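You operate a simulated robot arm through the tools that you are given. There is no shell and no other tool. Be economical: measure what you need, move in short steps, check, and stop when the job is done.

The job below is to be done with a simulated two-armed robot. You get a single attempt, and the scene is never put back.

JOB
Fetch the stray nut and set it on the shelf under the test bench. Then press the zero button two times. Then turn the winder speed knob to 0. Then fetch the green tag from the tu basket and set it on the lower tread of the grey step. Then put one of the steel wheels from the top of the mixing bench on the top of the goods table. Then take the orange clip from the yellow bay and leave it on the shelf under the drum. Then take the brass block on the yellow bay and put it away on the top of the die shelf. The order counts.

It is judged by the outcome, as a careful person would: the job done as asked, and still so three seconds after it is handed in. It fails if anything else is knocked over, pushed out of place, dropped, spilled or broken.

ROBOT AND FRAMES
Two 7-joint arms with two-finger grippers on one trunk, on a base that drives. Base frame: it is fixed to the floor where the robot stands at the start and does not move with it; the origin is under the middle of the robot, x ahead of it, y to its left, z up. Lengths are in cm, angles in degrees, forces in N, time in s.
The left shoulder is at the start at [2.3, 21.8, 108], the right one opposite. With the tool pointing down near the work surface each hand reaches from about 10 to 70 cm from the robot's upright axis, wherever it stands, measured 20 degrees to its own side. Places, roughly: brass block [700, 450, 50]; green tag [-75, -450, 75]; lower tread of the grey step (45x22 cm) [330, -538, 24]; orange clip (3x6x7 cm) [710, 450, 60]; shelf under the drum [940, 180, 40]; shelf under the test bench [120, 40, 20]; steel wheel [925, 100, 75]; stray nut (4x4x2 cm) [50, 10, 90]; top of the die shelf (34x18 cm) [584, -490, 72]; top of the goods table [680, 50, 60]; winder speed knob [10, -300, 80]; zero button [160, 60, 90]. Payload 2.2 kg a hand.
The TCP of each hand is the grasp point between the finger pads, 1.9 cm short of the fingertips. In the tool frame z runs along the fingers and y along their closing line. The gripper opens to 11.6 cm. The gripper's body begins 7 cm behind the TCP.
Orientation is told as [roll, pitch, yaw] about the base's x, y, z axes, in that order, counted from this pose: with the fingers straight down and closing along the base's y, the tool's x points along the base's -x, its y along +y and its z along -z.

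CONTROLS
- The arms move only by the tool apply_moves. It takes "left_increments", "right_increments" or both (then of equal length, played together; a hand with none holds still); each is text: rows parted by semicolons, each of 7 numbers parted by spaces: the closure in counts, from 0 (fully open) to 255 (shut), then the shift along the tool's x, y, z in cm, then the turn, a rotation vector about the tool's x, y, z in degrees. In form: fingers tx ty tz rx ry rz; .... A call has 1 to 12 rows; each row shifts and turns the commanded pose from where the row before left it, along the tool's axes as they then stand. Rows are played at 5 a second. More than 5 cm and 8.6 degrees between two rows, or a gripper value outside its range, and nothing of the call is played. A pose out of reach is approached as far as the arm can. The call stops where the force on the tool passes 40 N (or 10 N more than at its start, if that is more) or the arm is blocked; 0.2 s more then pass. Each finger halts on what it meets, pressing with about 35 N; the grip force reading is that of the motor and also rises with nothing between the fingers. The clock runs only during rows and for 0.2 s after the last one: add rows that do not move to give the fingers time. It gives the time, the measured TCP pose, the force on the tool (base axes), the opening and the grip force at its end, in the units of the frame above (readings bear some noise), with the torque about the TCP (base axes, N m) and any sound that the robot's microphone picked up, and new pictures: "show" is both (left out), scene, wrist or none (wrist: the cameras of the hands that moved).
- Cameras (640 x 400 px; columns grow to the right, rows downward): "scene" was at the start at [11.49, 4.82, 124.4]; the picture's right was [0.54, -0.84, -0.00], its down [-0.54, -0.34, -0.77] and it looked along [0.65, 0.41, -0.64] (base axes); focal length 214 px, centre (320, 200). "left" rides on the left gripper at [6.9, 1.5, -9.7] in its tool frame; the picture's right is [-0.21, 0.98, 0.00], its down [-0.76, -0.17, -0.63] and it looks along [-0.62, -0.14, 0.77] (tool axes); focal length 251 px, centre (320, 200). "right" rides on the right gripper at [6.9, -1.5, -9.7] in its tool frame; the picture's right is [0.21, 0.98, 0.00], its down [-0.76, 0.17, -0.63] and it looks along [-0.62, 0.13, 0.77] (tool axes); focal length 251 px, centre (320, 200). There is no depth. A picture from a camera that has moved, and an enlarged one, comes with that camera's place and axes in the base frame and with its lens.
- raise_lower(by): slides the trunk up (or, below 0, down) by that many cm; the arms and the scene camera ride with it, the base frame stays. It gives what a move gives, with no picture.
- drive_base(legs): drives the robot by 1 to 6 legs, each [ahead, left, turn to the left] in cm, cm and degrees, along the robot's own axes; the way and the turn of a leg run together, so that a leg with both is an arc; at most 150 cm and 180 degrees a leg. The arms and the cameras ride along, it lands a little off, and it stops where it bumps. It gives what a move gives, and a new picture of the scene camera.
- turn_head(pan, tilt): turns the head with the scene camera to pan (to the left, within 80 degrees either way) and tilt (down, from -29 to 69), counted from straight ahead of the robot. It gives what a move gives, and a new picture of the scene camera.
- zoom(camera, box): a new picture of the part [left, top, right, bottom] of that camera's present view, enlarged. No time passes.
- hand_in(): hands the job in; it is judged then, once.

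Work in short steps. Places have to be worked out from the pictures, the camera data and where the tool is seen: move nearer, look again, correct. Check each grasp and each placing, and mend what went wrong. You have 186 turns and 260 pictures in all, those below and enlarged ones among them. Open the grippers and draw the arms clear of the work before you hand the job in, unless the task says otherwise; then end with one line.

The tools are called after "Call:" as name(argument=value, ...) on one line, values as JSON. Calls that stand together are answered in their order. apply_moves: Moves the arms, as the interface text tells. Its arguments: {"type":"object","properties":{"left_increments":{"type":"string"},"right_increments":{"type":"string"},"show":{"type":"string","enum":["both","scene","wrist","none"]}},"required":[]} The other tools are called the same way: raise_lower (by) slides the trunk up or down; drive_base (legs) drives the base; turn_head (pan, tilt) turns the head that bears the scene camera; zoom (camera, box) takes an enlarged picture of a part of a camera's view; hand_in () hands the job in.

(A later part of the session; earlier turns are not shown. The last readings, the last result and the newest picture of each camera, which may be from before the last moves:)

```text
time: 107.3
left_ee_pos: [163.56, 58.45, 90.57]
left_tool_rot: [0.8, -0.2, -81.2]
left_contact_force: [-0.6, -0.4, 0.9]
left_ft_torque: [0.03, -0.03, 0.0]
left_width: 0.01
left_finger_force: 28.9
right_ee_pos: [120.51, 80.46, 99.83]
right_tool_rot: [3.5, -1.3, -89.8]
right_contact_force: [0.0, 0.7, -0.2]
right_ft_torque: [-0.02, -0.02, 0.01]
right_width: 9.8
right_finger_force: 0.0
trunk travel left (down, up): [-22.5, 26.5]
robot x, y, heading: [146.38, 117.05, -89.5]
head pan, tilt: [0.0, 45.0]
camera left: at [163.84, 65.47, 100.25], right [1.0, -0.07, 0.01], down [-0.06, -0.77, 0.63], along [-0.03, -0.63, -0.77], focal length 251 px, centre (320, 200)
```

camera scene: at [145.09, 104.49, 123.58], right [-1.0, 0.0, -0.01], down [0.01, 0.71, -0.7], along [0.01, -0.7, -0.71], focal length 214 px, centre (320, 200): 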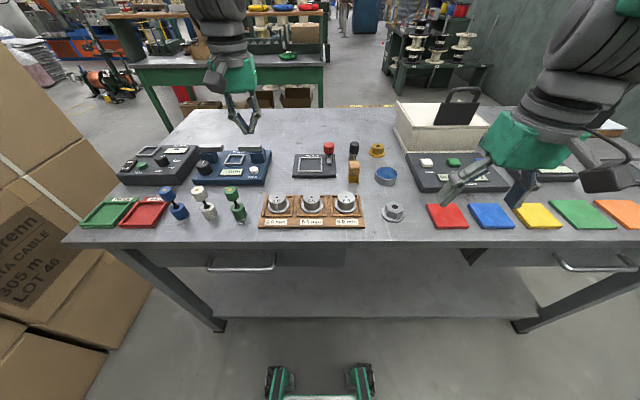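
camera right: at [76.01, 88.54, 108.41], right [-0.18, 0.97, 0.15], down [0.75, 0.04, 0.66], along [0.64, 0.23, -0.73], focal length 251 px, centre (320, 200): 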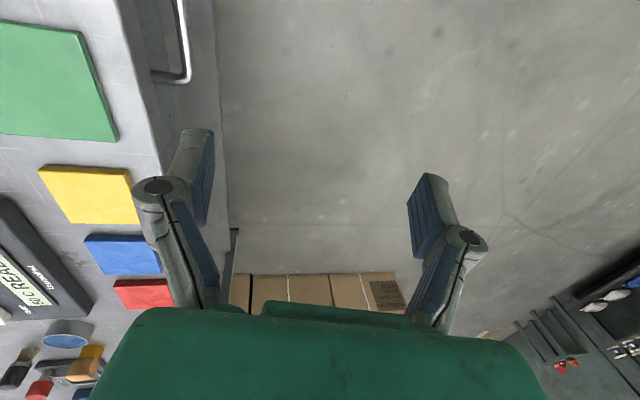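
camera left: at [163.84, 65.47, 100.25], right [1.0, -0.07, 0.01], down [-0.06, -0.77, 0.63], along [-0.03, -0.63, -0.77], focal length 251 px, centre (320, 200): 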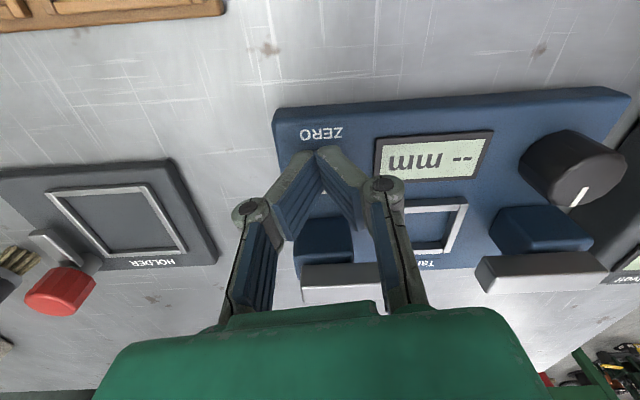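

No contact yet, so I continue down.

Call:
apply_moves(left_increments="255 0 0 0.3 0 0 0;255 0 0 0.3 0 0 0;255 0 0 0.3 0 0 0;255 0 0 0.2 0 0 0", show="wrist")

```text
time: 108.3
left_ee_pos: [164.0, 58.47, 89.59]
left_tool_rot: [0.4, -0.4, -81.3]
left_contact_force: [-4.3, -0.1, 8.5]
left_ft_torque: [-0.07, 0.11, -0.06]
left_width: 0.59
left_finger_force: 28.4
right_ee_pos: [121.09, 80.55, 100.05]
right_tool_rot: [3.3, -1.3, -89.7]
right_contact_force: [0.8, 0.1, 0.1]
right_ft_torque: [0.03, 0.01, -0.02]
right_width: 9.8
right_finger_force: 0.0
trunk travel left (down, up): [-22.5, 26.5]
robot x, y, heading: [146.6, 116.85, -89.7]
head pan, tilt: [0.0, 45.0]
heard: click
camera left: at [164.35, 65.51, 99.23], right [1.0, -0.06, 0.01], down [-0.05, -0.77, 0.64], along [-0.03, -0.63, -0.77], focal length 251 px, centre (320, 200)
```

left: 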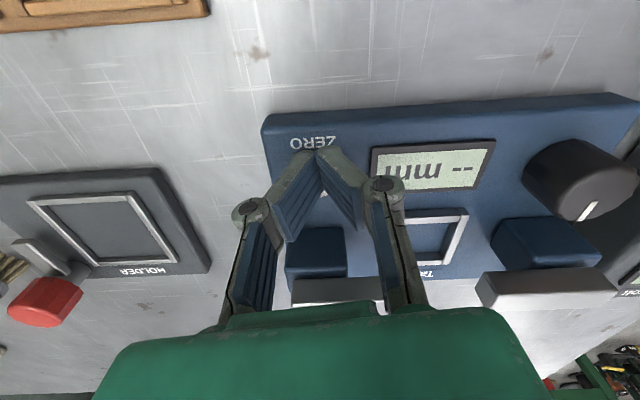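

A click: first press done. I lift 1.5 cm, recentre slightly and press again.

Call:
apply_moves(left_increments="255 0 0 -1 0 0 0;255 0 -0.5 -1 0 0 0;255 0 0 0 0 0 0;255 0 0 0 0 0 0", show="wrist")

```text
time: 109.3
left_ee_pos: [163.49, 58.37, 91.52]
left_tool_rot: [0.5, -0.1, -81.3]
left_contact_force: [-0.3, -0.1, -0.1]
left_ft_torque: [0.01, 0.01, 0.0]
left_width: 0.01
left_finger_force: 28.9
right_ee_pos: [121.07, 80.45, 99.98]
right_tool_rot: [3.3, -1.3, -89.7]
right_contact_force: [-0.1, 0.6, 0.8]
right_ft_torque: [0.0, 0.02, 0.02]
right_width: 9.79
right_finger_force: 0.0
trunk travel left (down, up): [-22.5, 26.5]
robot x, y, heading: [146.67, 116.8, -89.5]
head pan, tilt: [0.0, 45.0]
camera left: at [163.9, 65.45, 101.08], right [1.0, -0.06, 0.01], down [-0.06, -0.77, 0.63], along [-0.03, -0.63, -0.77], focal length 251 px, centre (320, 200)
```

left: 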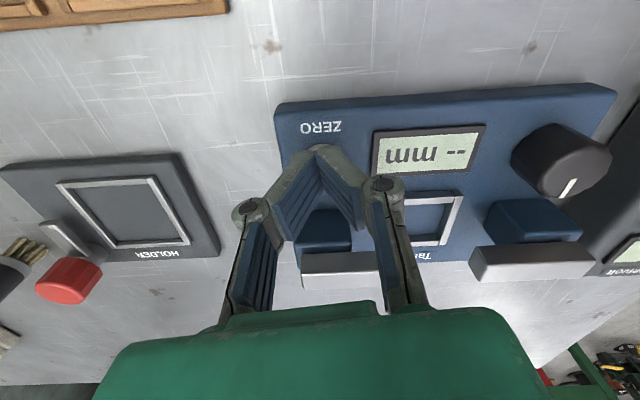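

Second press: I go straight down again until the click.

Call:
apply_moves(left_increments="255 0 0 0.8 0 0 0;255 0 0 0.5 0 0 0;255 0 0 0.3 0 0 0;255 0 0 0.3 0 0 0;255 0 0 0.1 0 0 0", show="none")

```text
time: 110.5
left_ee_pos: [163.63, 58.34, 89.62]
left_tool_rot: [0.6, -0.3, -81.2]
left_contact_force: [0.4, 1.4, 9.2]
left_ft_torque: [-0.04, 0.0, -0.02]
left_width: 0.61
left_finger_force: 28.8
right_ee_pos: [120.92, 80.57, 100.09]
right_tool_rot: [3.3, -1.3, -89.7]
right_contact_force: [1.0, 0.4, 0.0]
right_ft_torque: [0.01, 0.0, 0.0]
right_width: 9.79
right_finger_force: 0.0
trunk travel left (down, up): [-22.5, 26.5]
robot x, y, heading: [146.53, 116.85, -89.7]
head pan, tilt: [0.0, 45.0]
heard: click
```

Second click. I lift straight up well clear and look at the gauge.

Call:
apply_moves(left_increments="255 0 0 -2 0 0 0;255 0 0 -4 0 0 0;255 0 0 -4.5 0 0 0;255 0 0 -4 0 0 0;255 4 1 -1 0 0 0;255 4.5 1.5 0 0 0 0;200 4.5 1.5 0 0 0 0;100 4.5 1.5 0 0 0 0;0 4.5 2 0 0 0 0;0 4 2 0 0 0 0", show="both")

```text
time: 112.7
left_ee_pos: [169.72, 85.78, 104.84]
left_tool_rot: [0.2, -0.3, -81.2]
left_contact_force: [0.1, 1.2, 0.0]
left_ft_torque: [-0.01, 0.02, 0.02]
left_width: 11.58
left_finger_force: 0.0
right_ee_pos: [121.86, 80.59, 100.26]
right_tool_rot: [2.8, -1.4, -89.7]
right_contact_force: [0.0, 0.7, 0.1]
right_ft_torque: [-0.02, 0.07, -0.01]
right_width: 9.77
right_finger_force: 0.1
trunk travel left (down, up): [-22.5, 26.5]
robot x, y, heading: [146.45, 116.9, -89.5]
head pan, tilt: [0.0, 45.0]
camera scene: at [147.73, 104.72, 123.61], right [-1.0, -0.01, 0.01], down [-0.01, 0.71, -0.71], along [0.0, -0.71, -0.71], focal length 214 px, centre (320, 200)
camera left: at [170.08, 92.79, 114.41], right [1.0, -0.06, 0.0], down [-0.05, -0.77, 0.64], along [-0.04, -0.63, -0.77], focal length 251 px, centre (320, 200)
```

scene: 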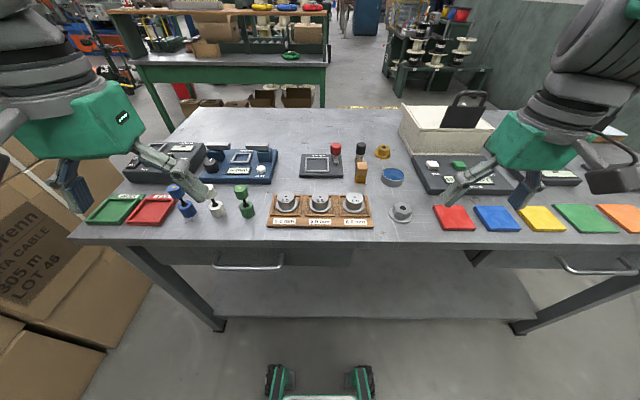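
left: 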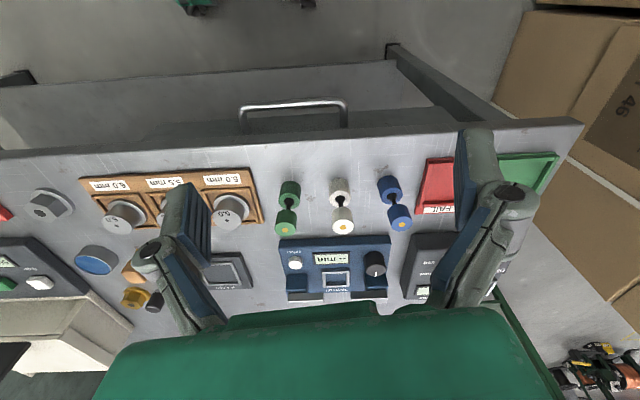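

Both presses clicked, and the bench items stand untouched. Next comes the winder: I turn west, drive back along the bench to about x≈3 and turn south.

Call:
drive_base(legs=[[0, 0, -45], [0, 0, -45], [70, 0, 0], [70, 0, 0], [0, 0, 45], [0, 0, 45]])

Call:
turn_head(pan=0, tilt=25)

```text
time: 128.2
left_ee_pos: [29.02, 85.98, 104.93]
left_tool_rot: [0.5, -0.2, -82.1]
left_contact_force: [0.3, -0.1, -0.1]
left_ft_torque: [0.01, 0.02, 0.01]
left_width: 11.61
left_finger_force: 0.1
right_ee_pos: [-18.96, 81.53, 100.05]
right_tool_rot: [3.2, -1.3, -90.5]
right_contact_force: [-0.2, -0.2, -0.2]
right_ft_torque: [0.01, -0.04, 0.01]
right_width: 9.78
right_finger_force: 0.1
trunk travel left (down, up): [-22.5, 26.5]
robot x, y, heading: [6.63, 117.25, -90.4]
head pan, tilt: [0.0, 45.0]
camera scene: at [7.17, 105.18, 123.6], right [-1.0, 0.01, 0.0], down [0.01, 0.71, -0.71], along [-0.01, -0.71, -0.71], focal length 214 px, centre (320, 200)
```

scene: 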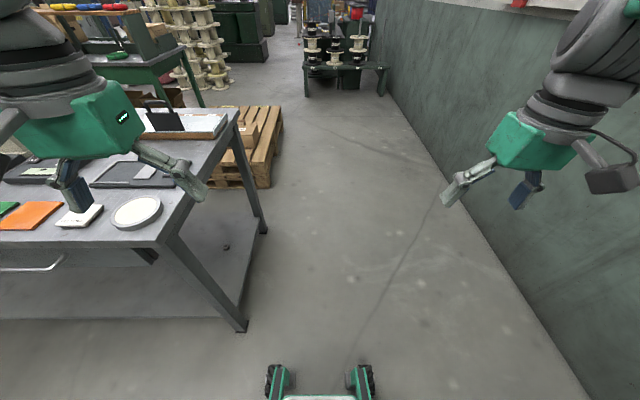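

```text
time: 129.0
left_ee_pos: [29.06, 86.05, 104.79]
left_tool_rot: [0.5, -0.2, -82.1]
left_contact_force: [-0.7, -0.6, 0.2]
left_ft_torque: [-0.02, 0.05, -0.02]
left_width: 11.6
left_finger_force: 0.0
right_ee_pos: [-19.05, 81.54, 100.01]
right_tool_rot: [3.1, -1.5, -90.5]
right_contact_force: [0.4, -0.4, 0.4]
right_ft_torque: [-0.02, -0.02, 0.01]
right_width: 9.78
right_finger_force: 0.1
trunk travel left (down, up): [-22.5, 26.5]
robot x, y, heading: [6.96, 117.52, -90.7]
head pan, tilt: [0.0, 25.0]
camera scene: at [7.15, 104.1, 126.65], right [-1.0, 0.01, 0.0], down [0.0, 0.43, -0.91], along [-0.01, -0.9, -0.43], focal length 214 px, centre (320, 200)
```

scene: 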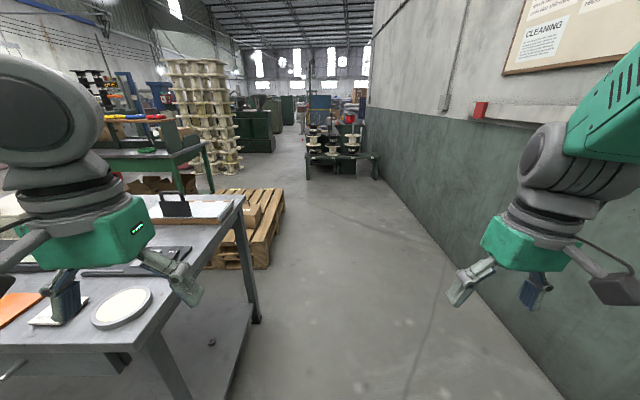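

The way south is clear between the bench/pallet and the wall; the winder stands by the green spool bench at y≈-247. I drive down the aisle.

Call:
drive_base(legs=[[100, 15, 0], [100, 8, 0], [85, 0, 0]])

```text
time: 143.1
left_ee_pos: [46.97, -198.51, 105.2]
left_tool_rot: [1.3, -0.4, -82.3]
left_contact_force: [-0.4, -0.5, 0.7]
left_ft_torque: [0.04, 0.0, -0.06]
left_width: 11.61
left_finger_force: 0.0
right_ee_pos: [-0.87, -202.7, 99.66]
right_tool_rot: [3.9, -1.2, -90.8]
right_contact_force: [-0.6, 0.4, 0.4]
right_ft_torque: [0.02, -0.07, -0.02]
right_width: 9.8
right_finger_force: 0.1
trunk travel left (down, up): [-22.5, 26.5]
robot x, y, heading: [26.61, -167.28, -90.6]
head pan, tilt: [0.0, 25.0]
camera scene: at [23.41, -180.36, 126.61], right [-1.0, 0.01, -0.02], down [0.03, 0.42, -0.91], along [0.0, -0.91, -0.42], focal length 214 px, centre (320, 200)
```

scene: 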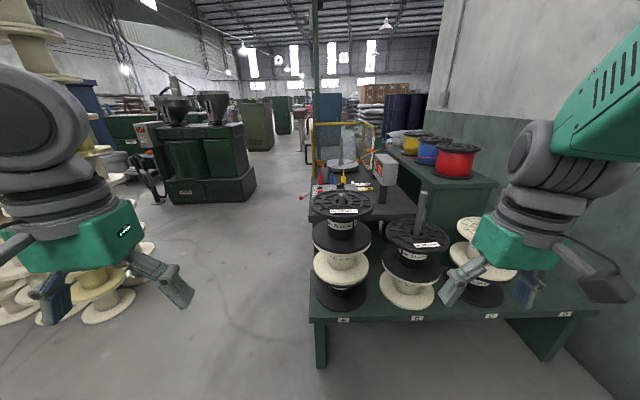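

The winder seems to be just behind the front spool rack. I zoom in on it.

Call:
zoom(camera="scene", box=[280, 110, 460, 222])

```text
3.56 times, centred on (370, 166) of scene
camera zoom: at [23.41, -180.36, 126.61], right [-1.0, 0.01, -0.02], down [0.03, 0.42, -0.91], along [0.0, -0.91, -0.42], focal length 763 px, centre (142, 321)
```

zoom: 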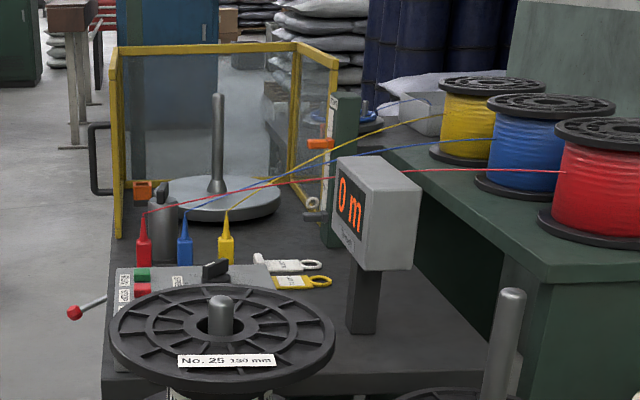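

The knob is on the winder's panel at about [10.7, -302, 80], reachable from the aisle on its east side. I go around: forward a bit, left, forward, then turn to face west.

Call:
drive_base(legs=[[28, 0, 0], [0, 30, 0], [0, 28, 0], [55, 0, 0], [45, 0, 0]])

Call:
turn_head(pan=-60, tilt=35)

```text
time: 153.4
left_ee_pos: [105.31, -326.61, 104.83]
left_tool_rot: [0.6, -0.3, -82.2]
left_contact_force: [-1.0, -0.8, 0.3]
left_ft_torque: [0.01, -0.08, -0.03]
left_width: 11.58
left_finger_force: 0.0
right_ee_pos: [57.47, -330.89, 99.79]
right_tool_rot: [3.4, -0.8, -90.6]
right_contact_force: [0.3, 1.4, -1.6]
right_ft_torque: [-0.04, 0.06, 0.01]
right_width: 9.78
right_finger_force: 0.1
trunk travel left (down, up): [-22.5, 26.5]
robot x, y, heading: [83.67, -295.22, -90.4]
head pan, tilt: [0.0, 25.0]
camera scene: at [80.97, -308.61, 126.63], right [-1.0, 0.01, -0.02], down [0.02, 0.42, -0.91], along [0.0, -0.91, -0.42], focal length 214 px, centre (320, 200)
```

scene: 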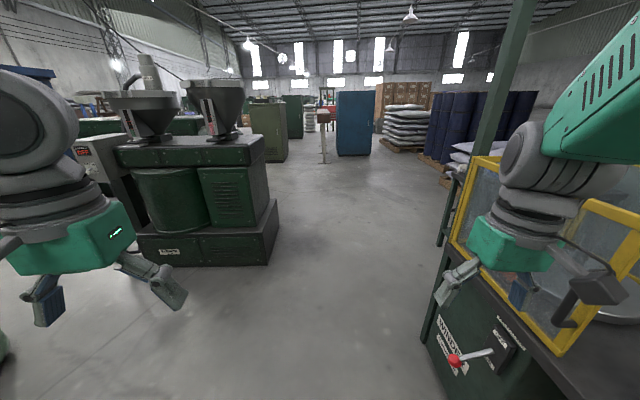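

```text
time: 154.7
left_ee_pos: [107.64, -326.34, 104.42]
left_tool_rot: [-0.7, -0.3, -82.2]
left_contact_force: [-0.3, -0.3, 0.0]
left_ft_torque: [-0.01, 0.01, -0.02]
left_width: 11.58
left_finger_force: 0.0
right_ee_pos: [59.69, -330.9, 100.77]
right_tool_rot: [2.2, -1.4, -90.7]
right_contact_force: [-0.6, -0.3, 0.9]
right_ft_torque: [-0.01, -0.1, -0.01]
right_width: 9.79
right_finger_force: 0.0
trunk travel left (down, up): [-22.5, 26.5]
robot x, y, heading: [83.77, -295.52, -90.7]
head pan, tilt: [-60.0, 35.0]
camera scene: at [82.33, -307.78, 125.42], right [-0.94, 0.35, 0.02], down [0.18, 0.51, -0.84], along [-0.31, -0.78, -0.54], focal length 214 px, centre (320, 200)
```

scene: 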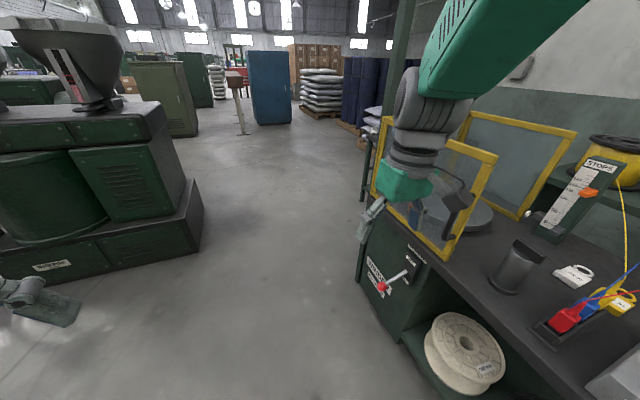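

The winder is to the west. I turn right to face it.

Call:
drive_base(legs=[[-6, 6, 0], [0, 0, -45], [0, 0, -45]])

Call:
turn_head(pan=0, tilt=35)

```text
time: 159.9
left_ee_pos: [58.56, -314.07, 104.44]
left_tool_rot: [-1.1, -0.4, -172.2]
left_contact_force: [1.1, -0.3, 1.1]
left_ft_torque: [0.03, 0.02, 0.03]
left_width: 11.59
left_finger_force: 0.0
right_ee_pos: [54.18, -266.01, 100.64]
right_tool_rot: [1.8, -1.4, 179.4]
right_contact_force: [0.9, 0.8, 0.4]
right_ft_torque: [-0.03, 0.04, 0.01]
right_width: 9.79
right_finger_force: 0.1
trunk travel left (down, up): [-22.5, 26.5]
robot x, y, heading: [89.36, -289.67, 179.4]
head pan, tilt: [-60.0, 35.0]
camera scene: at [77.55, -289.08, 124.94], right [0.41, 0.91, 0.02], down [0.54, -0.22, -0.81], along [-0.74, 0.35, -0.58], focal length 214 px, centre (320, 200)
```

scene: 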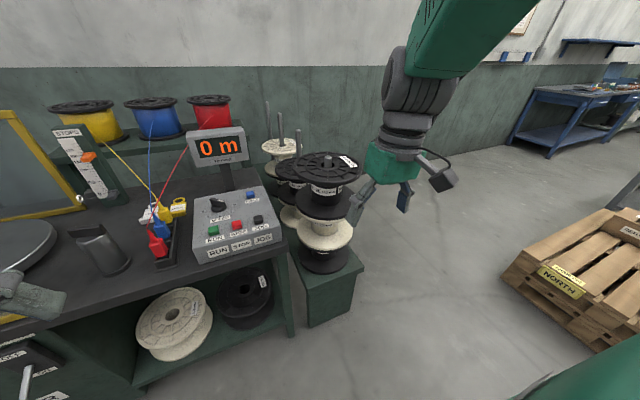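

```text
time: 161.2
left_ee_pos: [58.86, -311.56, 104.94]
left_tool_rot: [0.4, -0.4, -172.1]
left_contact_force: [-0.1, -0.7, -1.3]
left_ft_torque: [-0.05, 0.03, -0.01]
left_width: 11.6
left_finger_force: 0.1
right_ee_pos: [54.48, -263.63, 99.37]
right_tool_rot: [3.1, -0.3, 179.2]
right_contact_force: [0.3, 0.3, -0.3]
right_ft_torque: [-0.03, -0.01, -0.01]
right_width: 9.76
right_finger_force: 0.1
trunk travel left (down, up): [-22.5, 26.5]
robot x, y, heading: [89.54, -289.31, 179.7]
head pan, tilt: [0.0, 35.0]
camera scene: at [76.69, -287.45, 125.05], right [0.01, 1.0, -0.02], down [0.57, -0.02, -0.82], along [-0.82, 0.0, -0.58], focal length 214 px, centre (320, 200)
```

scene: 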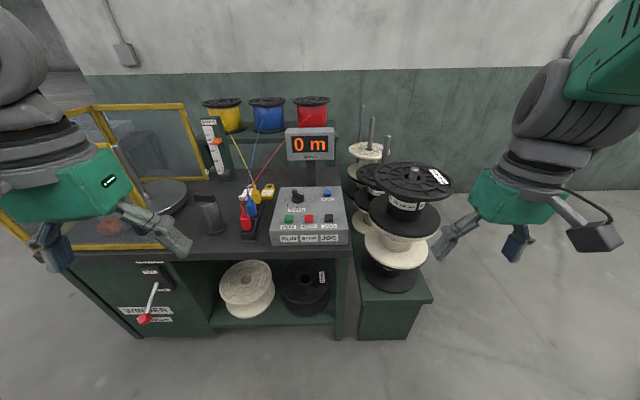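

Call:
zoom(camera="scene", box=[265, 180, 361, 240])

```text
6.67 times, centred on (313, 210) of scene
camera zoom: at [76.69, -287.45, 125.05], right [0.01, 1.0, -0.02], down [0.57, -0.02, -0.82], along [-0.82, 0.0, -0.58], focal length 1430 px, centre (367, 133)
```

zoom: 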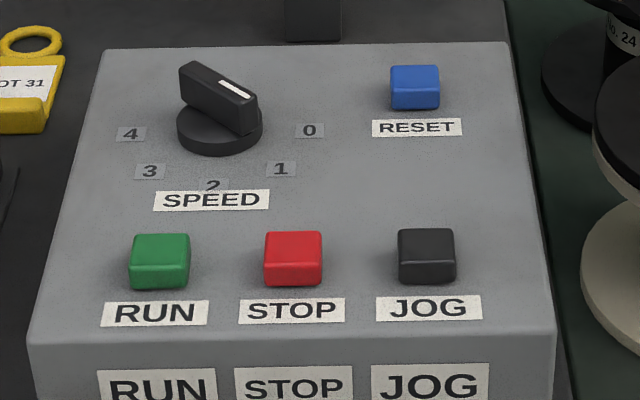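

SPEED knob currently points at 1; 0 lies 45° counter-clockwise from above (toward +y). I first lift the right hand clear of the spool stack and turn the left hand so its fingers will straddle the knob bar.

Call:
apply_moves(left_increments="130 0 0 0 0 0 -7.4;130 0 0 0 0 0 -7.4;130 0 0 0 0 0 -7.4;130 0 0 0 0 0 -7.4;130 0 0 0 0 0 -7.4;130 0 0 0 0 0 0", right_increments="40 1 -1.5 -3 0 0 0;40 1 -1.5 -3 0 0 0;40 1 -1.5 -3 0 0 0;40 1 -1.5 -3 0 0 0;40 1 -1.5 -3 0 0 0;40 0 0 0 0 0 0", show="none")

Call:
drive_base(legs=[[18, 3, 0]])

```text
time: 162.8
left_ee_pos: [58.9, -306.78, 105.74]
left_tool_rot: [1.2, -2.4, -135.6]
left_contact_force: [-0.3, 0.5, 0.1]
left_ft_torque: [-0.05, 0.0, -0.02]
left_width: 5.68
left_finger_force: 0.1
right_ee_pos: [55.46, -246.91, 110.45]
right_tool_rot: [5.5, -1.4, 178.8]
right_contact_force: [-0.9, 0.5, 0.6]
right_ft_torque: [-0.08, 0.06, -0.03]
right_width: 9.78
right_finger_force: 0.0
right hand out of reach, approached as far as the arm can: row 1, 2, 3, 4, 5
trunk travel left (down, up): [-22.5, 26.5]
robot x, y, heading: [89.98, -288.49, 179.6]
head pan, tilt: [0.0, 35.0]
stopped in row 6 (left hand): the arm was blocked; the commanded pose is now the measured one
```

```text
time: 164.3
left_ee_pos: [40.72, -308.72, 105.87]
left_tool_rot: [1.7, -2.5, -135.5]
left_contact_force: [-1.8, 0.9, 0.3]
left_ft_torque: [-0.04, -0.04, -0.02]
left_width: 5.7
left_finger_force: 0.1
right_ee_pos: [37.31, -248.81, 109.92]
right_tool_rot: [5.8, -1.2, 178.9]
right_contact_force: [0.7, 0.5, -1.5]
right_ft_torque: [-0.05, 0.0, -0.01]
right_width: 9.79
right_finger_force: 0.2
trunk travel left (down, up): [-22.5, 26.5]
robot x, y, heading: [71.14, -290.87, 179.3]
head pan, tilt: [0.0, 35.0]
camera scene: at [58.51, -288.52, 125.06], right [0.01, 1.0, -0.02], down [0.58, -0.02, -0.82], along [-0.82, 0.0, -0.58], focal length 214 px, centre (320, 200)
```

scene: 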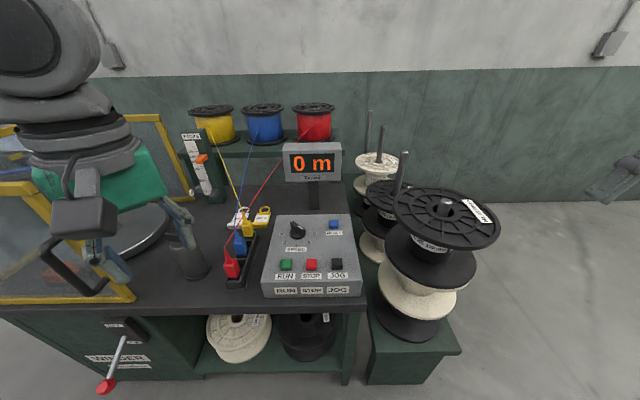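

The knob is at about [11.4, -295.7]. I bring the left hand over it, staying high above the wires.

Call:
apply_moves(left_increments="130 -1.6 -4 0 0 0 0;130 -1.6 -4 0 0 0 0;130 -1.6 -4 0 0 0 0;130 -1.6 -4 0 0 0 0;130 -1.6 -4 0 0 0 0;130 -1.6 -4 0 0 0 0;130 -1.6 -4 0 0 0 0;130 0 0 0 0 0 0", show="both")

```text
time: 166.3
left_ee_pos: [13.63, -299.55, 105.54]
left_tool_rot: [0.0, -1.3, -135.5]
left_contact_force: [0.2, -1.0, 0.2]
left_ft_torque: [0.06, 0.05, 0.02]
left_width: 5.67
left_finger_force: 0.0
right_ee_pos: [37.76, -252.16, 111.67]
right_tool_rot: [4.0, -1.6, 178.7]
right_contact_force: [0.0, -0.8, 1.0]
right_ft_torque: [0.1, -0.02, -0.01]
right_width: 9.75
right_finger_force: 0.0
trunk travel left (down, up): [-22.5, 26.5]
robot x, y, heading: [71.6, -290.61, 179.4]
head pan, tilt: [0.0, 35.0]
stopped in row 8 (left hand): the arm was blocked; the commanded pose is now the measured one
camera scene: at [58.51, -290.54, 125.08], right [0.01, 1.0, 0.0], down [0.58, 0.0, -0.82], along [-0.82, 0.01, -0.58], focal length 214 px, centre (320, 200)
camera left: at [19.67, -295.75, 115.03], right [0.53, -0.85, 0.01], down [-0.65, -0.4, 0.65], along [-0.55, -0.35, -0.76], focal length 251 px, centre (320, 200)
```

scene: 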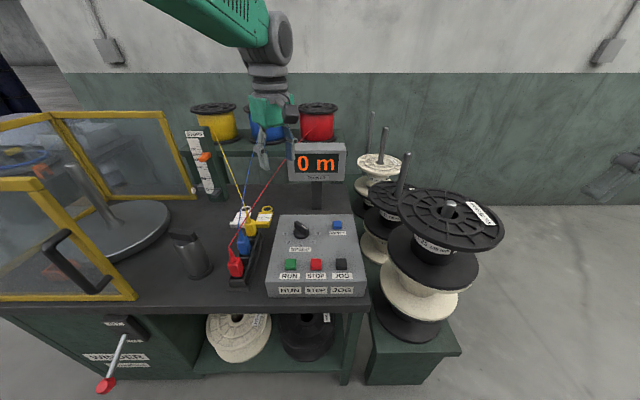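
left: 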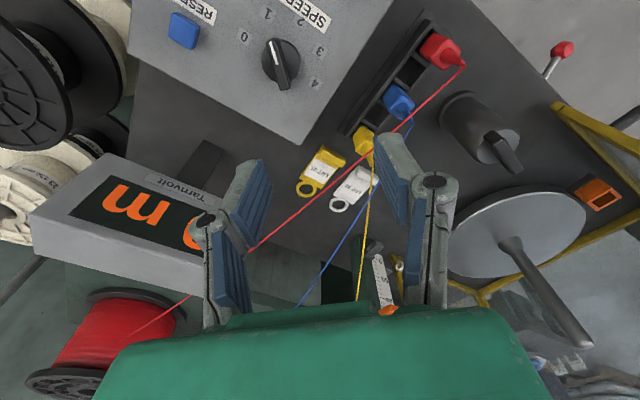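

Call:
zoom(camera="left", box=[200, 0, 360, 100])

```text
4.00 times, centred on (280, 50) of left
camera zoom: at [19.67, -295.75, 115.03], right [0.53, -0.85, 0.01], down [-0.65, -0.4, 0.65], along [-0.55, -0.35, -0.76], focal length 1006 px, centre (480, 800)
```

zoom: 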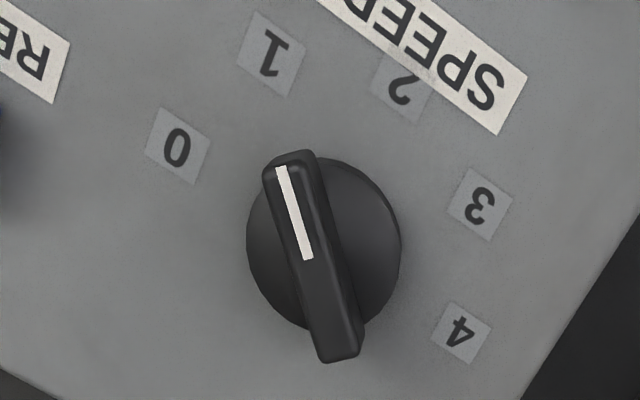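

Confirmed: the pointer is at 1, and the bar runs at about 47°. I centre over the knob and come down to z≈93.

Call:
apply_moves(left_increments="130 0.4 -2.2 1 0 0 0;130 0.5 -2.2 2 0 0 0;130 0 0 3 0 0 0;130 0 0 3 0 0 0;130 0 0 3 0 0 0;130 0 0 0 0 0 0;130 0 0 0 0 0 0", show="wrist")

```text
time: 167.9
left_ee_pos: [10.89, -294.94, 92.96]
left_tool_rot: [1.0, -1.8, -135.6]
left_contact_force: [0.4, 0.0, 0.6]
left_ft_torque: [-0.03, 0.04, 0.03]
left_width: 5.69
left_finger_force: 0.2
right_ee_pos: [37.58, -250.62, 111.03]
right_tool_rot: [4.6, -1.3, 178.7]
right_contact_force: [-0.2, 0.3, 0.2]
right_ft_torque: [0.0, 0.02, -0.01]
right_width: 9.8
right_finger_force: 0.1
trunk travel left (down, up): [-22.5, 26.5]
robot x, y, heading: [71.17, -290.63, 179.6]
head pan, tilt: [0.0, 35.0]
camera left: at [16.9, -291.05, 102.42], right [0.53, -0.85, 0.02], down [-0.65, -0.39, 0.65], along [-0.54, -0.36, -0.76], focal length 251 px, centre (320, 200)
```

left: 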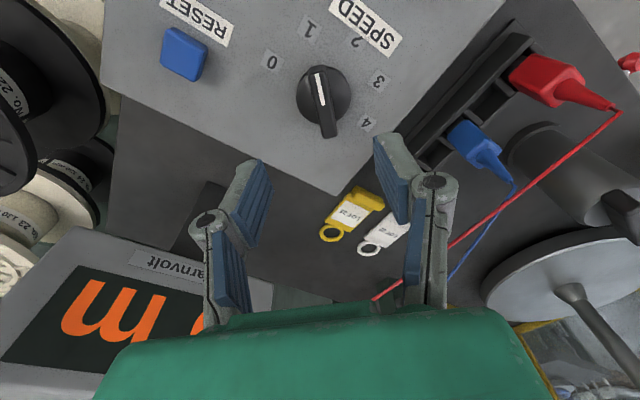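

Well aligned. I lower 7 cm more and check.

Call:
apply_moves(left_increments="130 0 0.5 2 0 0 0;130 0 0 2 0 0 0;130 0 0 2 0 0 0;130 0 0 1 0 0 0;130 0 0 0 0 0 0", show="wrist")

```text
time: 169.1
left_ee_pos: [10.68, -296.81, 86.81]
left_tool_rot: [-0.3, -1.0, -134.6]
left_contact_force: [-0.1, -0.4, 0.3]
left_ft_torque: [0.04, -0.04, 0.01]
left_width: 5.66
left_finger_force: 0.1
right_ee_pos: [37.6, -251.57, 111.49]
right_tool_rot: [4.2, -1.4, 178.9]
right_contact_force: [-0.8, 0.1, 0.3]
right_ft_torque: [0.03, -0.02, 0.02]
right_width: 9.74
right_finger_force: 0.1
trunk travel left (down, up): [-22.5, 26.5]
robot x, y, heading: [71.67, -290.2, 179.5]
head pan, tilt: [0.0, 35.0]
camera left: at [16.73, -292.95, 96.29], right [0.54, -0.84, 0.0], down [-0.64, -0.42, 0.65], along [-0.54, -0.35, -0.76], focal length 251 px, centre (320, 200)
```

left: 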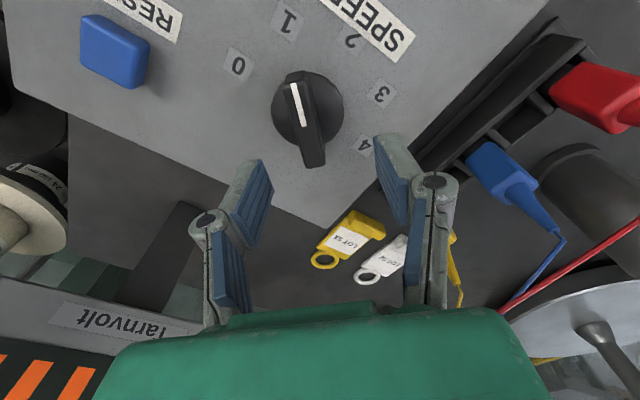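

Body sway moved it about 1 cm, so I wait for it to damp and then correct.

Call:
apply_moves(left_increments="130 0 0 0 0 0 0;130 0 0 0 0 0 0;130 0 0 0 0 0 0;130 0 0 0 0 0 0;130 0 0 0 0 0 0;130 0 0 0 0 0 0;130 0 0 0 0 0 0;130 0 0 0 0 0 0;130 0 0 1 0 0 0;130 0 0 0.5 0 0 0;130 0 0 0 0 0 0", show="wrist")

```text
time: 171.5
left_ee_pos: [10.84, -296.42, 85.21]
left_tool_rot: [0.1, -1.3, -135.0]
left_contact_force: [-0.3, -0.8, 0.0]
left_ft_torque: [-0.01, -0.02, 0.0]
left_width: 5.7
left_finger_force: 0.0
right_ee_pos: [37.78, -251.54, 111.41]
right_tool_rot: [4.3, -1.3, 178.8]
right_contact_force: [-0.8, -0.2, 1.0]
right_ft_torque: [0.0, -0.01, -0.01]
right_width: 9.77
right_finger_force: 0.0
trunk travel left (down, up): [-22.5, 26.5]
robot x, y, heading: [71.46, -290.65, 179.5]
head pan, tilt: [0.0, 35.0]
camera left: at [16.93, -292.59, 94.65], right [0.54, -0.84, 0.01], down [-0.64, -0.41, 0.65], along [-0.54, -0.35, -0.76], focal length 251 px, centre (320, 200)
```

left: 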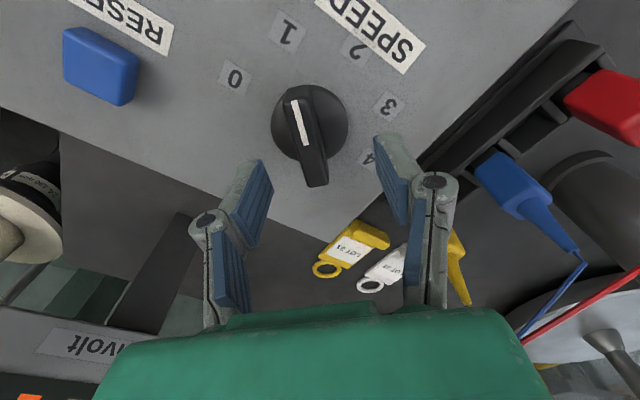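

I correct by about 1 cm and lower 2 cm.

Call:
apply_moves(left_increments="130 0.8 -0.6 0 0 0 0;130 0 0 1 0 0 0;130 0 0 0.8 0 0 0;130 0 0 0 0 0 0;130 0 0 0 0 0 0", show="wrist")

```text
time: 172.7
left_ee_pos: [11.15, -294.39, 83.12]
left_tool_rot: [0.7, -1.8, -135.3]
left_contact_force: [-0.2, 0.8, -0.7]
left_ft_torque: [-0.01, 0.01, 0.01]
left_width: 5.7
left_finger_force: 0.1
right_ee_pos: [37.68, -250.37, 111.04]
right_tool_rot: [4.8, -1.4, 178.7]
right_contact_force: [1.0, 0.0, -0.3]
right_ft_torque: [-0.03, 0.0, -0.02]
right_width: 9.79
right_finger_force: 0.0
trunk travel left (down, up): [-22.5, 26.5]
robot x, y, heading: [71.37, -290.56, 179.4]
head pan, tilt: [0.0, 35.0]
camera left: at [17.19, -290.42, 92.57], right [0.53, -0.85, 0.02], down [-0.65, -0.39, 0.65], along [-0.55, -0.36, -0.76], focal length 251 px, centre (320, 200)
```

left: 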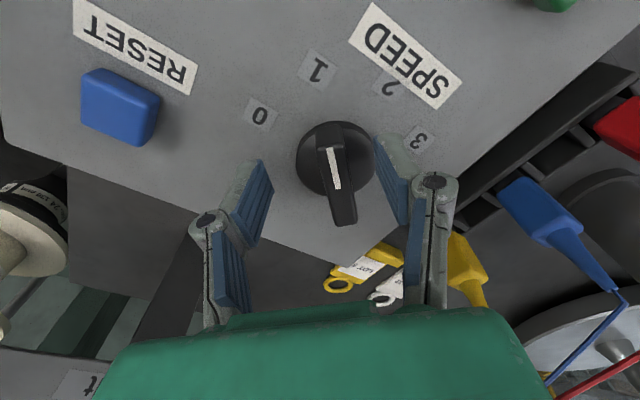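

The knob bar is between the fingers. I lower 1.8 cm and close on it.

Call:
apply_moves(left_increments="130 -0.4 0.3 0.6 0 0 0;130 0 0 0.6 0 0 0;130 0 0 0.5 0 0 0;130 0 0 0 0 0 0", show="wrist")

```text
time: 173.7
left_ee_pos: [11.05, -294.88, 81.48]
left_tool_rot: [0.8, -1.8, -135.8]
left_contact_force: [-0.9, -0.4, 0.6]
left_ft_torque: [-0.01, 0.02, -0.01]
left_width: 5.69
left_finger_force: 0.0
right_ee_pos: [37.67, -250.41, 111.01]
right_tool_rot: [4.8, -1.4, 178.7]
right_contact_force: [0.8, -0.4, -0.2]
right_ft_torque: [0.04, 0.0, 0.0]
right_width: 9.78
right_finger_force: 0.1
trunk travel left (down, up): [-22.5, 26.5]
robot x, y, heading: [71.19, -290.28, 179.5]
head pan, tilt: [0.0, 35.0]
camera left: at [17.24, -290.92, 90.82], right [0.53, -0.85, 0.02], down [-0.65, -0.39, 0.65], along [-0.55, -0.36, -0.76], focal length 251 px, centre (320, 200)
```

left: 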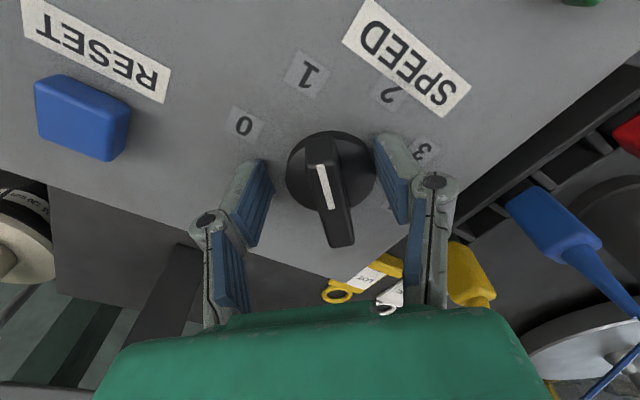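

The bar is nicely between the pads. I close on it.

Call:
apply_moves(left_increments="170 0 0 0 0 0 0;200 0 0 0 0 0 0;215 0 0 0 0 0 0;230 0 0 0 0 0 0;230 0 0 0 0 0 0", show="wrist")

```text
time: 174.9
left_ee_pos: [11.42, -295.3, 81.27]
left_tool_rot: [0.8, -1.6, -135.6]
left_contact_force: [21.6, -9.9, -5.0]
left_ft_torque: [0.43, -0.84, 0.15]
left_width: 4.78
left_finger_force: 45.0
right_ee_pos: [37.8, -250.89, 111.37]
right_tool_rot: [4.6, -1.5, 178.7]
right_contact_force: [0.3, -0.7, 0.4]
right_ft_torque: [0.01, -0.03, 0.01]
right_width: 9.78
right_finger_force: 0.0
trunk travel left (down, up): [-22.5, 26.5]
robot x, y, heading: [71.1, -290.49, 179.4]
head pan, tilt: [0.0, 35.0]
camera left: at [17.44, -291.29, 90.83], right [0.53, -0.85, 0.02], down [-0.65, -0.39, 0.65], along [-0.54, -0.36, -0.76], focal length 251 px, centre (320, 200)
```

left: 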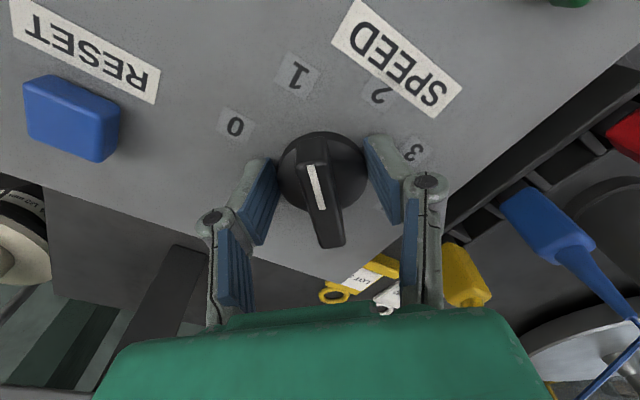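

The tips met the round base, 4.8 cm across. I open, raise 1.4 cm and grip the bar itself.

Call:
apply_moves(left_increments="130 0 0 0 0 0 0;130 0 0 -0.7 0 0 0;130 0 0 -0.7 0 0 0;170 0 0 0 0 0 0;200 0 0 0 0 0 0;225 0 0 0 0 0 0;245 0 0 0 0 0 0;245 0 0 0 0 0 0", show="wrist")

```text
time: 176.7
left_ee_pos: [11.26, -295.37, 82.77]
left_tool_rot: [0.6, -1.6, -135.4]
left_contact_force: [17.7, -10.7, -7.7]
left_ft_torque: [-0.57, 0.02, 0.08]
left_width: 1.53
left_finger_force: 41.0
right_ee_pos: [37.88, -250.85, 111.37]
right_tool_rot: [4.6, -1.4, 178.9]
right_contact_force: [-0.5, 0.0, 0.2]
right_ft_torque: [0.01, 0.0, -0.03]
right_width: 9.76
right_finger_force: 0.1
trunk travel left (down, up): [-22.5, 26.5]
robot x, y, heading: [71.39, -290.45, 179.6]
head pan, tilt: [0.0, 35.0]
camera left: at [17.32, -291.42, 92.34], right [0.53, -0.85, 0.02], down [-0.65, -0.4, 0.65], along [-0.54, -0.36, -0.76], focal length 251 px, centre (320, 200)
```

left: 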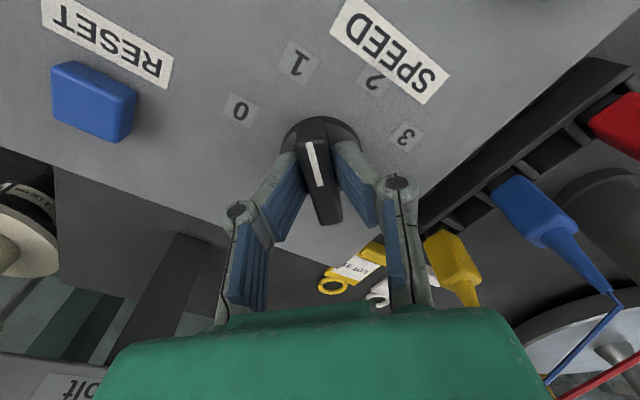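

The bar is held at 1.5 cm. I turn it counter-clockwise by 45° in steps.

Call:
apply_moves(left_increments="245 0 0 0 0 0 -6;245 0 0 0 0 0 -6;245 0 0 0 0 0 -6;245 0 0 0 0 0 -6;245 0 0 0 0 0 -6;245 0 0 0 0 0 0", show="wrist")

```text
time: 178.1
left_ee_pos: [11.13, -295.21, 82.88]
left_tool_rot: [-0.4, -1.7, -105.2]
left_contact_force: [12.5, -6.2, -3.3]
left_ft_torque: [0.56, -0.42, 0.07]
left_width: 1.54
left_finger_force: 41.2
right_ee_pos: [37.82, -250.76, 111.25]
right_tool_rot: [4.7, -1.5, 178.8]
right_contact_force: [-0.5, -0.3, 0.3]
right_ft_torque: [0.02, -0.02, -0.03]
right_width: 9.77
right_finger_force: 0.0
trunk travel left (down, up): [-22.5, 26.5]
robot x, y, heading: [71.5, -290.39, 179.6]
head pan, tilt: [0.0, 35.0]
camera left: at [14.49, -288.82, 92.3], right [0.89, -0.47, 0.0], down [-0.35, -0.67, 0.66], along [-0.31, -0.58, -0.75], focal length 251 px, centre (320, 200)
```

left: 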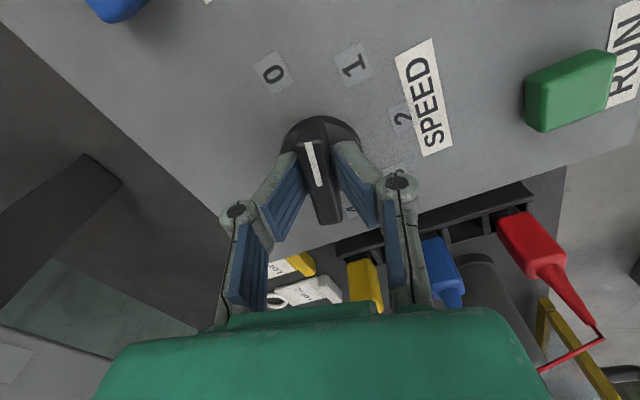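

It follows. I turn the remaining 15°.

Call:
apply_moves(left_increments="245 0 0 0 0 0 -6;245 0 0 0 0 0 -5;245 0 0 0 0 0 -4;245 0 0 0 0 0 0", show="wrist")

```text
time: 179.1
left_ee_pos: [11.01, -295.18, 82.76]
left_tool_rot: [-0.9, -1.6, -90.2]
left_contact_force: [1.8, -5.6, -2.8]
left_ft_torque: [-1.36, -0.05, -0.02]
left_width: 1.52
left_finger_force: 41.6
right_ee_pos: [37.73, -250.62, 111.12]
right_tool_rot: [4.8, -1.4, 178.8]
right_contact_force: [0.4, -0.2, 0.3]
right_ft_torque: [0.01, -0.01, 0.02]
right_width: 9.77
right_finger_force: 0.0
trunk travel left (down, up): [-22.5, 26.5]
robot x, y, heading: [71.42, -290.42, 179.7]
head pan, tilt: [0.0, 35.0]
camera left: at [12.66, -288.15, 92.3], right [0.98, -0.22, -0.01], down [-0.16, -0.74, 0.66], along [-0.15, -0.64, -0.75], focal length 251 px, centre (320, 200)
```

left: 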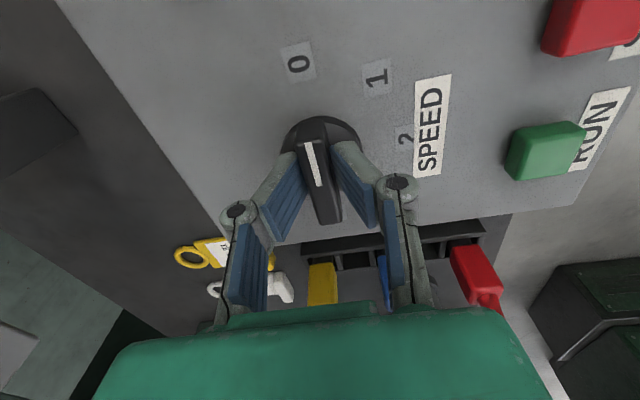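

0 is now where 1 was relative to the pointer. I release, rise and check.

Call:
apply_moves(left_increments="190 0 0 0 0 0 0;130 0 0 0 0 0 0;130 0 0 -2 0 0 0;130 0 0 -4 0 0 0;130 0 0 -4.5 0 0 0;130 0 0 -4.5 0 0 0;130 0 0 0 0 0 0", show="wrist")

Call:
zoom(camera="left", box=[220, 0, 420, 125])

```text
time: 180.9
left_ee_pos: [11.5, -296.7, 95.12]
left_tool_rot: [2.7, -0.5, -88.3]
left_contact_force: [-0.8, -0.1, -0.2]
left_ft_torque: [-0.02, 0.04, -0.01]
left_width: 5.65
left_finger_force: 0.0
right_ee_pos: [37.98, -250.73, 111.3]
right_tool_rot: [4.7, -1.4, 178.8]
right_contact_force: [0.1, 0.4, 0.2]
right_ft_torque: [0.0, -0.02, 0.0]
right_width: 9.78
right_finger_force: 0.1
trunk travel left (down, up): [-22.5, 26.5]
robot x, y, heading: [71.59, -290.29, 179.3]
head pan, tilt: [0.0, 35.0]
stopped in row 7 (left hand): the arm was blocked; the commanded pose is now the measured one
camera left: at [12.3, -289.77, 104.61], right [0.98, -0.19, 0.05], down [-0.17, -0.76, 0.63], along [-0.08, -0.63, -0.77], focal length 251 px, centre (320, 200)
```

left: 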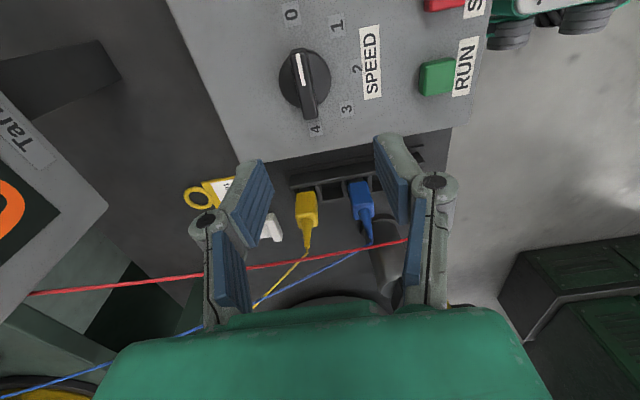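

```text
3.20 times, centred on (320, 62) of left
camera zoom: at [12.3, -289.77, 104.61], right [0.98, -0.19, 0.05], down [-0.17, -0.76, 0.63], along [-0.08, -0.63, -0.77], focal length 805 px, centre (320, 640)
```

zoom: 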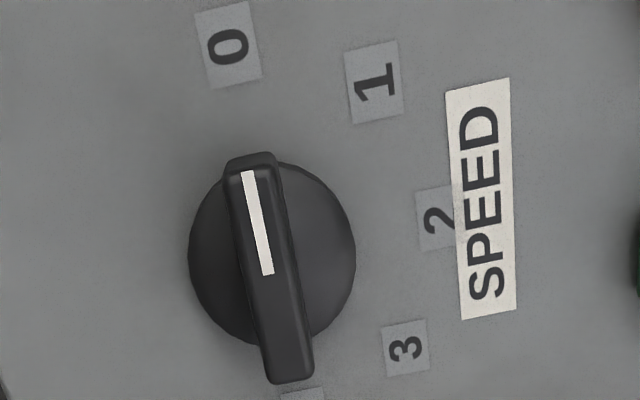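

The knob points at 0. I raise the left hand, draw it back toward the robot and unwind the wrist.

Call:
apply_moves(left_increments="130 0 0 -4 0 0 0;130 0 0 -4 0 0 0;130 0 3 -3 0 0 0;130 0 4.5 0 0 0 7;130 -0.6 4.5 0 0 0 7;130 -1.2 4.2 0 0 0 7;130 -1.7 4 0 0 0 7;130 -2 3.8 0 0 0 7;130 -2.5 3.5 0 0 0 7;130 -2.5 2 0 0 0 7;130 0 0 0 0 0 7;130 0 0 0 0 0 0", show="none")

Call:
turn_head(pan=80, tilt=20)

```text
time: 181.9
left_ee_pos: [18.85, -297.95, 94.22]
left_tool_rot: [17.0, 2.0, -91.4]
left_contact_force: [0.1, -0.8, -0.4]
left_ft_torque: [-0.01, 0.04, 0.0]
left_width: 5.67
left_finger_force: 0.0
right_ee_pos: [38.28, -250.68, 111.27]
right_tool_rot: [4.7, -1.6, 178.8]
right_contact_force: [0.9, -0.5, 0.1]
right_ft_torque: [0.01, -0.02, 0.0]
right_width: 9.8
right_finger_force: 0.1
trunk travel left (down, up): [-22.5, 26.5]
robot x, y, heading: [71.75, -290.24, 179.6]
head pan, tilt: [0.0, 35.0]
stopped in row 4 (left hand): the arm was blocked; the commanded pose is now the measured one
```

```text
time: 183.4
left_ee_pos: [18.84, -297.82, 94.52]
left_tool_rot: [16.6, 2.1, -91.5]
left_contact_force: [-0.7, -0.4, 0.7]
left_ft_torque: [-0.02, 0.0, 0.0]
left_width: 5.71
left_finger_force: 0.1
right_ee_pos: [38.3, -250.71, 111.32]
right_tool_rot: [4.7, -1.8, 178.9]
right_contact_force: [-1.3, 0.2, 0.2]
right_ft_torque: [0.0, -0.03, 0.01]
right_width: 9.78
right_finger_force: 0.1
trunk travel left (down, up): [-22.5, 26.5]
robot x, y, heading: [71.31, -290.23, 179.4]
head pan, tilt: [80.0, 20.0]
camera scene: at [65.53, -299.35, 127.49], right [-0.98, 0.18, 0.0], down [0.07, 0.34, -0.94], along [-0.17, -0.92, -0.34], focal length 214 px, centre (320, 200)
```

scene: 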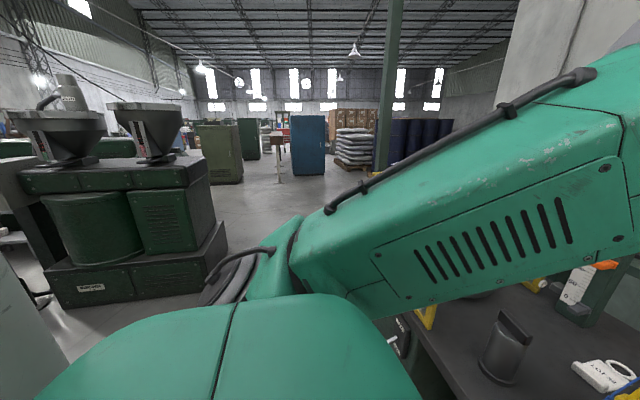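

The wrist was at its limit, so I first unwind it in place, then rise and retreat.

Call:
apply_moves(left_increments="130 0 0 0 0 0 7;130 0 0 0 0 0 7;130 0 0 0 0 0 7;130 0 0 0 0 0 7;130 0 0 0 0 0 7;130 0 0 -1 0 0 7;130 0 0 0 0 0 0", show="wrist")

```text
time: 185.0
left_ee_pos: [18.68, -297.53, 95.51]
left_tool_rot: [11.3, 12.3, -133.2]
left_contact_force: [0.5, 0.3, 0.4]
left_ft_torque: [0.0, -0.01, 0.0]
left_width: 5.7
left_finger_force: 0.1
right_ee_pos: [38.26, -250.72, 111.4]
right_tool_rot: [4.7, -1.7, 178.9]
right_contact_force: [0.1, 0.6, 0.6]
right_ft_torque: [-0.02, 0.0, 0.01]
right_width: 9.79
right_finger_force: 0.0
trunk travel left (down, up): [-22.5, 26.5]
robot x, y, heading: [71.49, -290.26, 179.4]
head pan, tilt: [80.0, 20.0]
camera left: at [21.52, -293.85, 106.41], right [0.53, -0.84, 0.14], down [-0.8, -0.44, 0.41], along [-0.28, -0.33, -0.9], focal length 251 px, centre (320, 200)
```

left: 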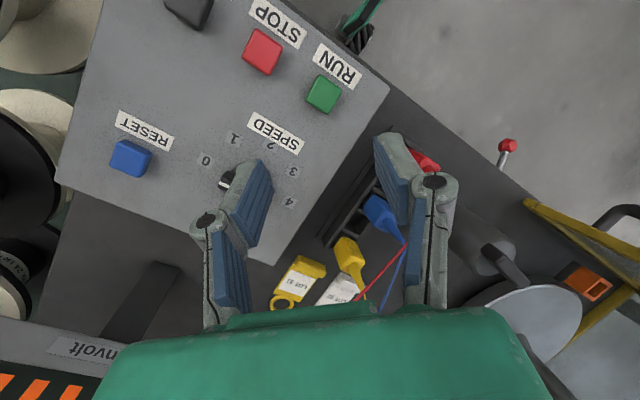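

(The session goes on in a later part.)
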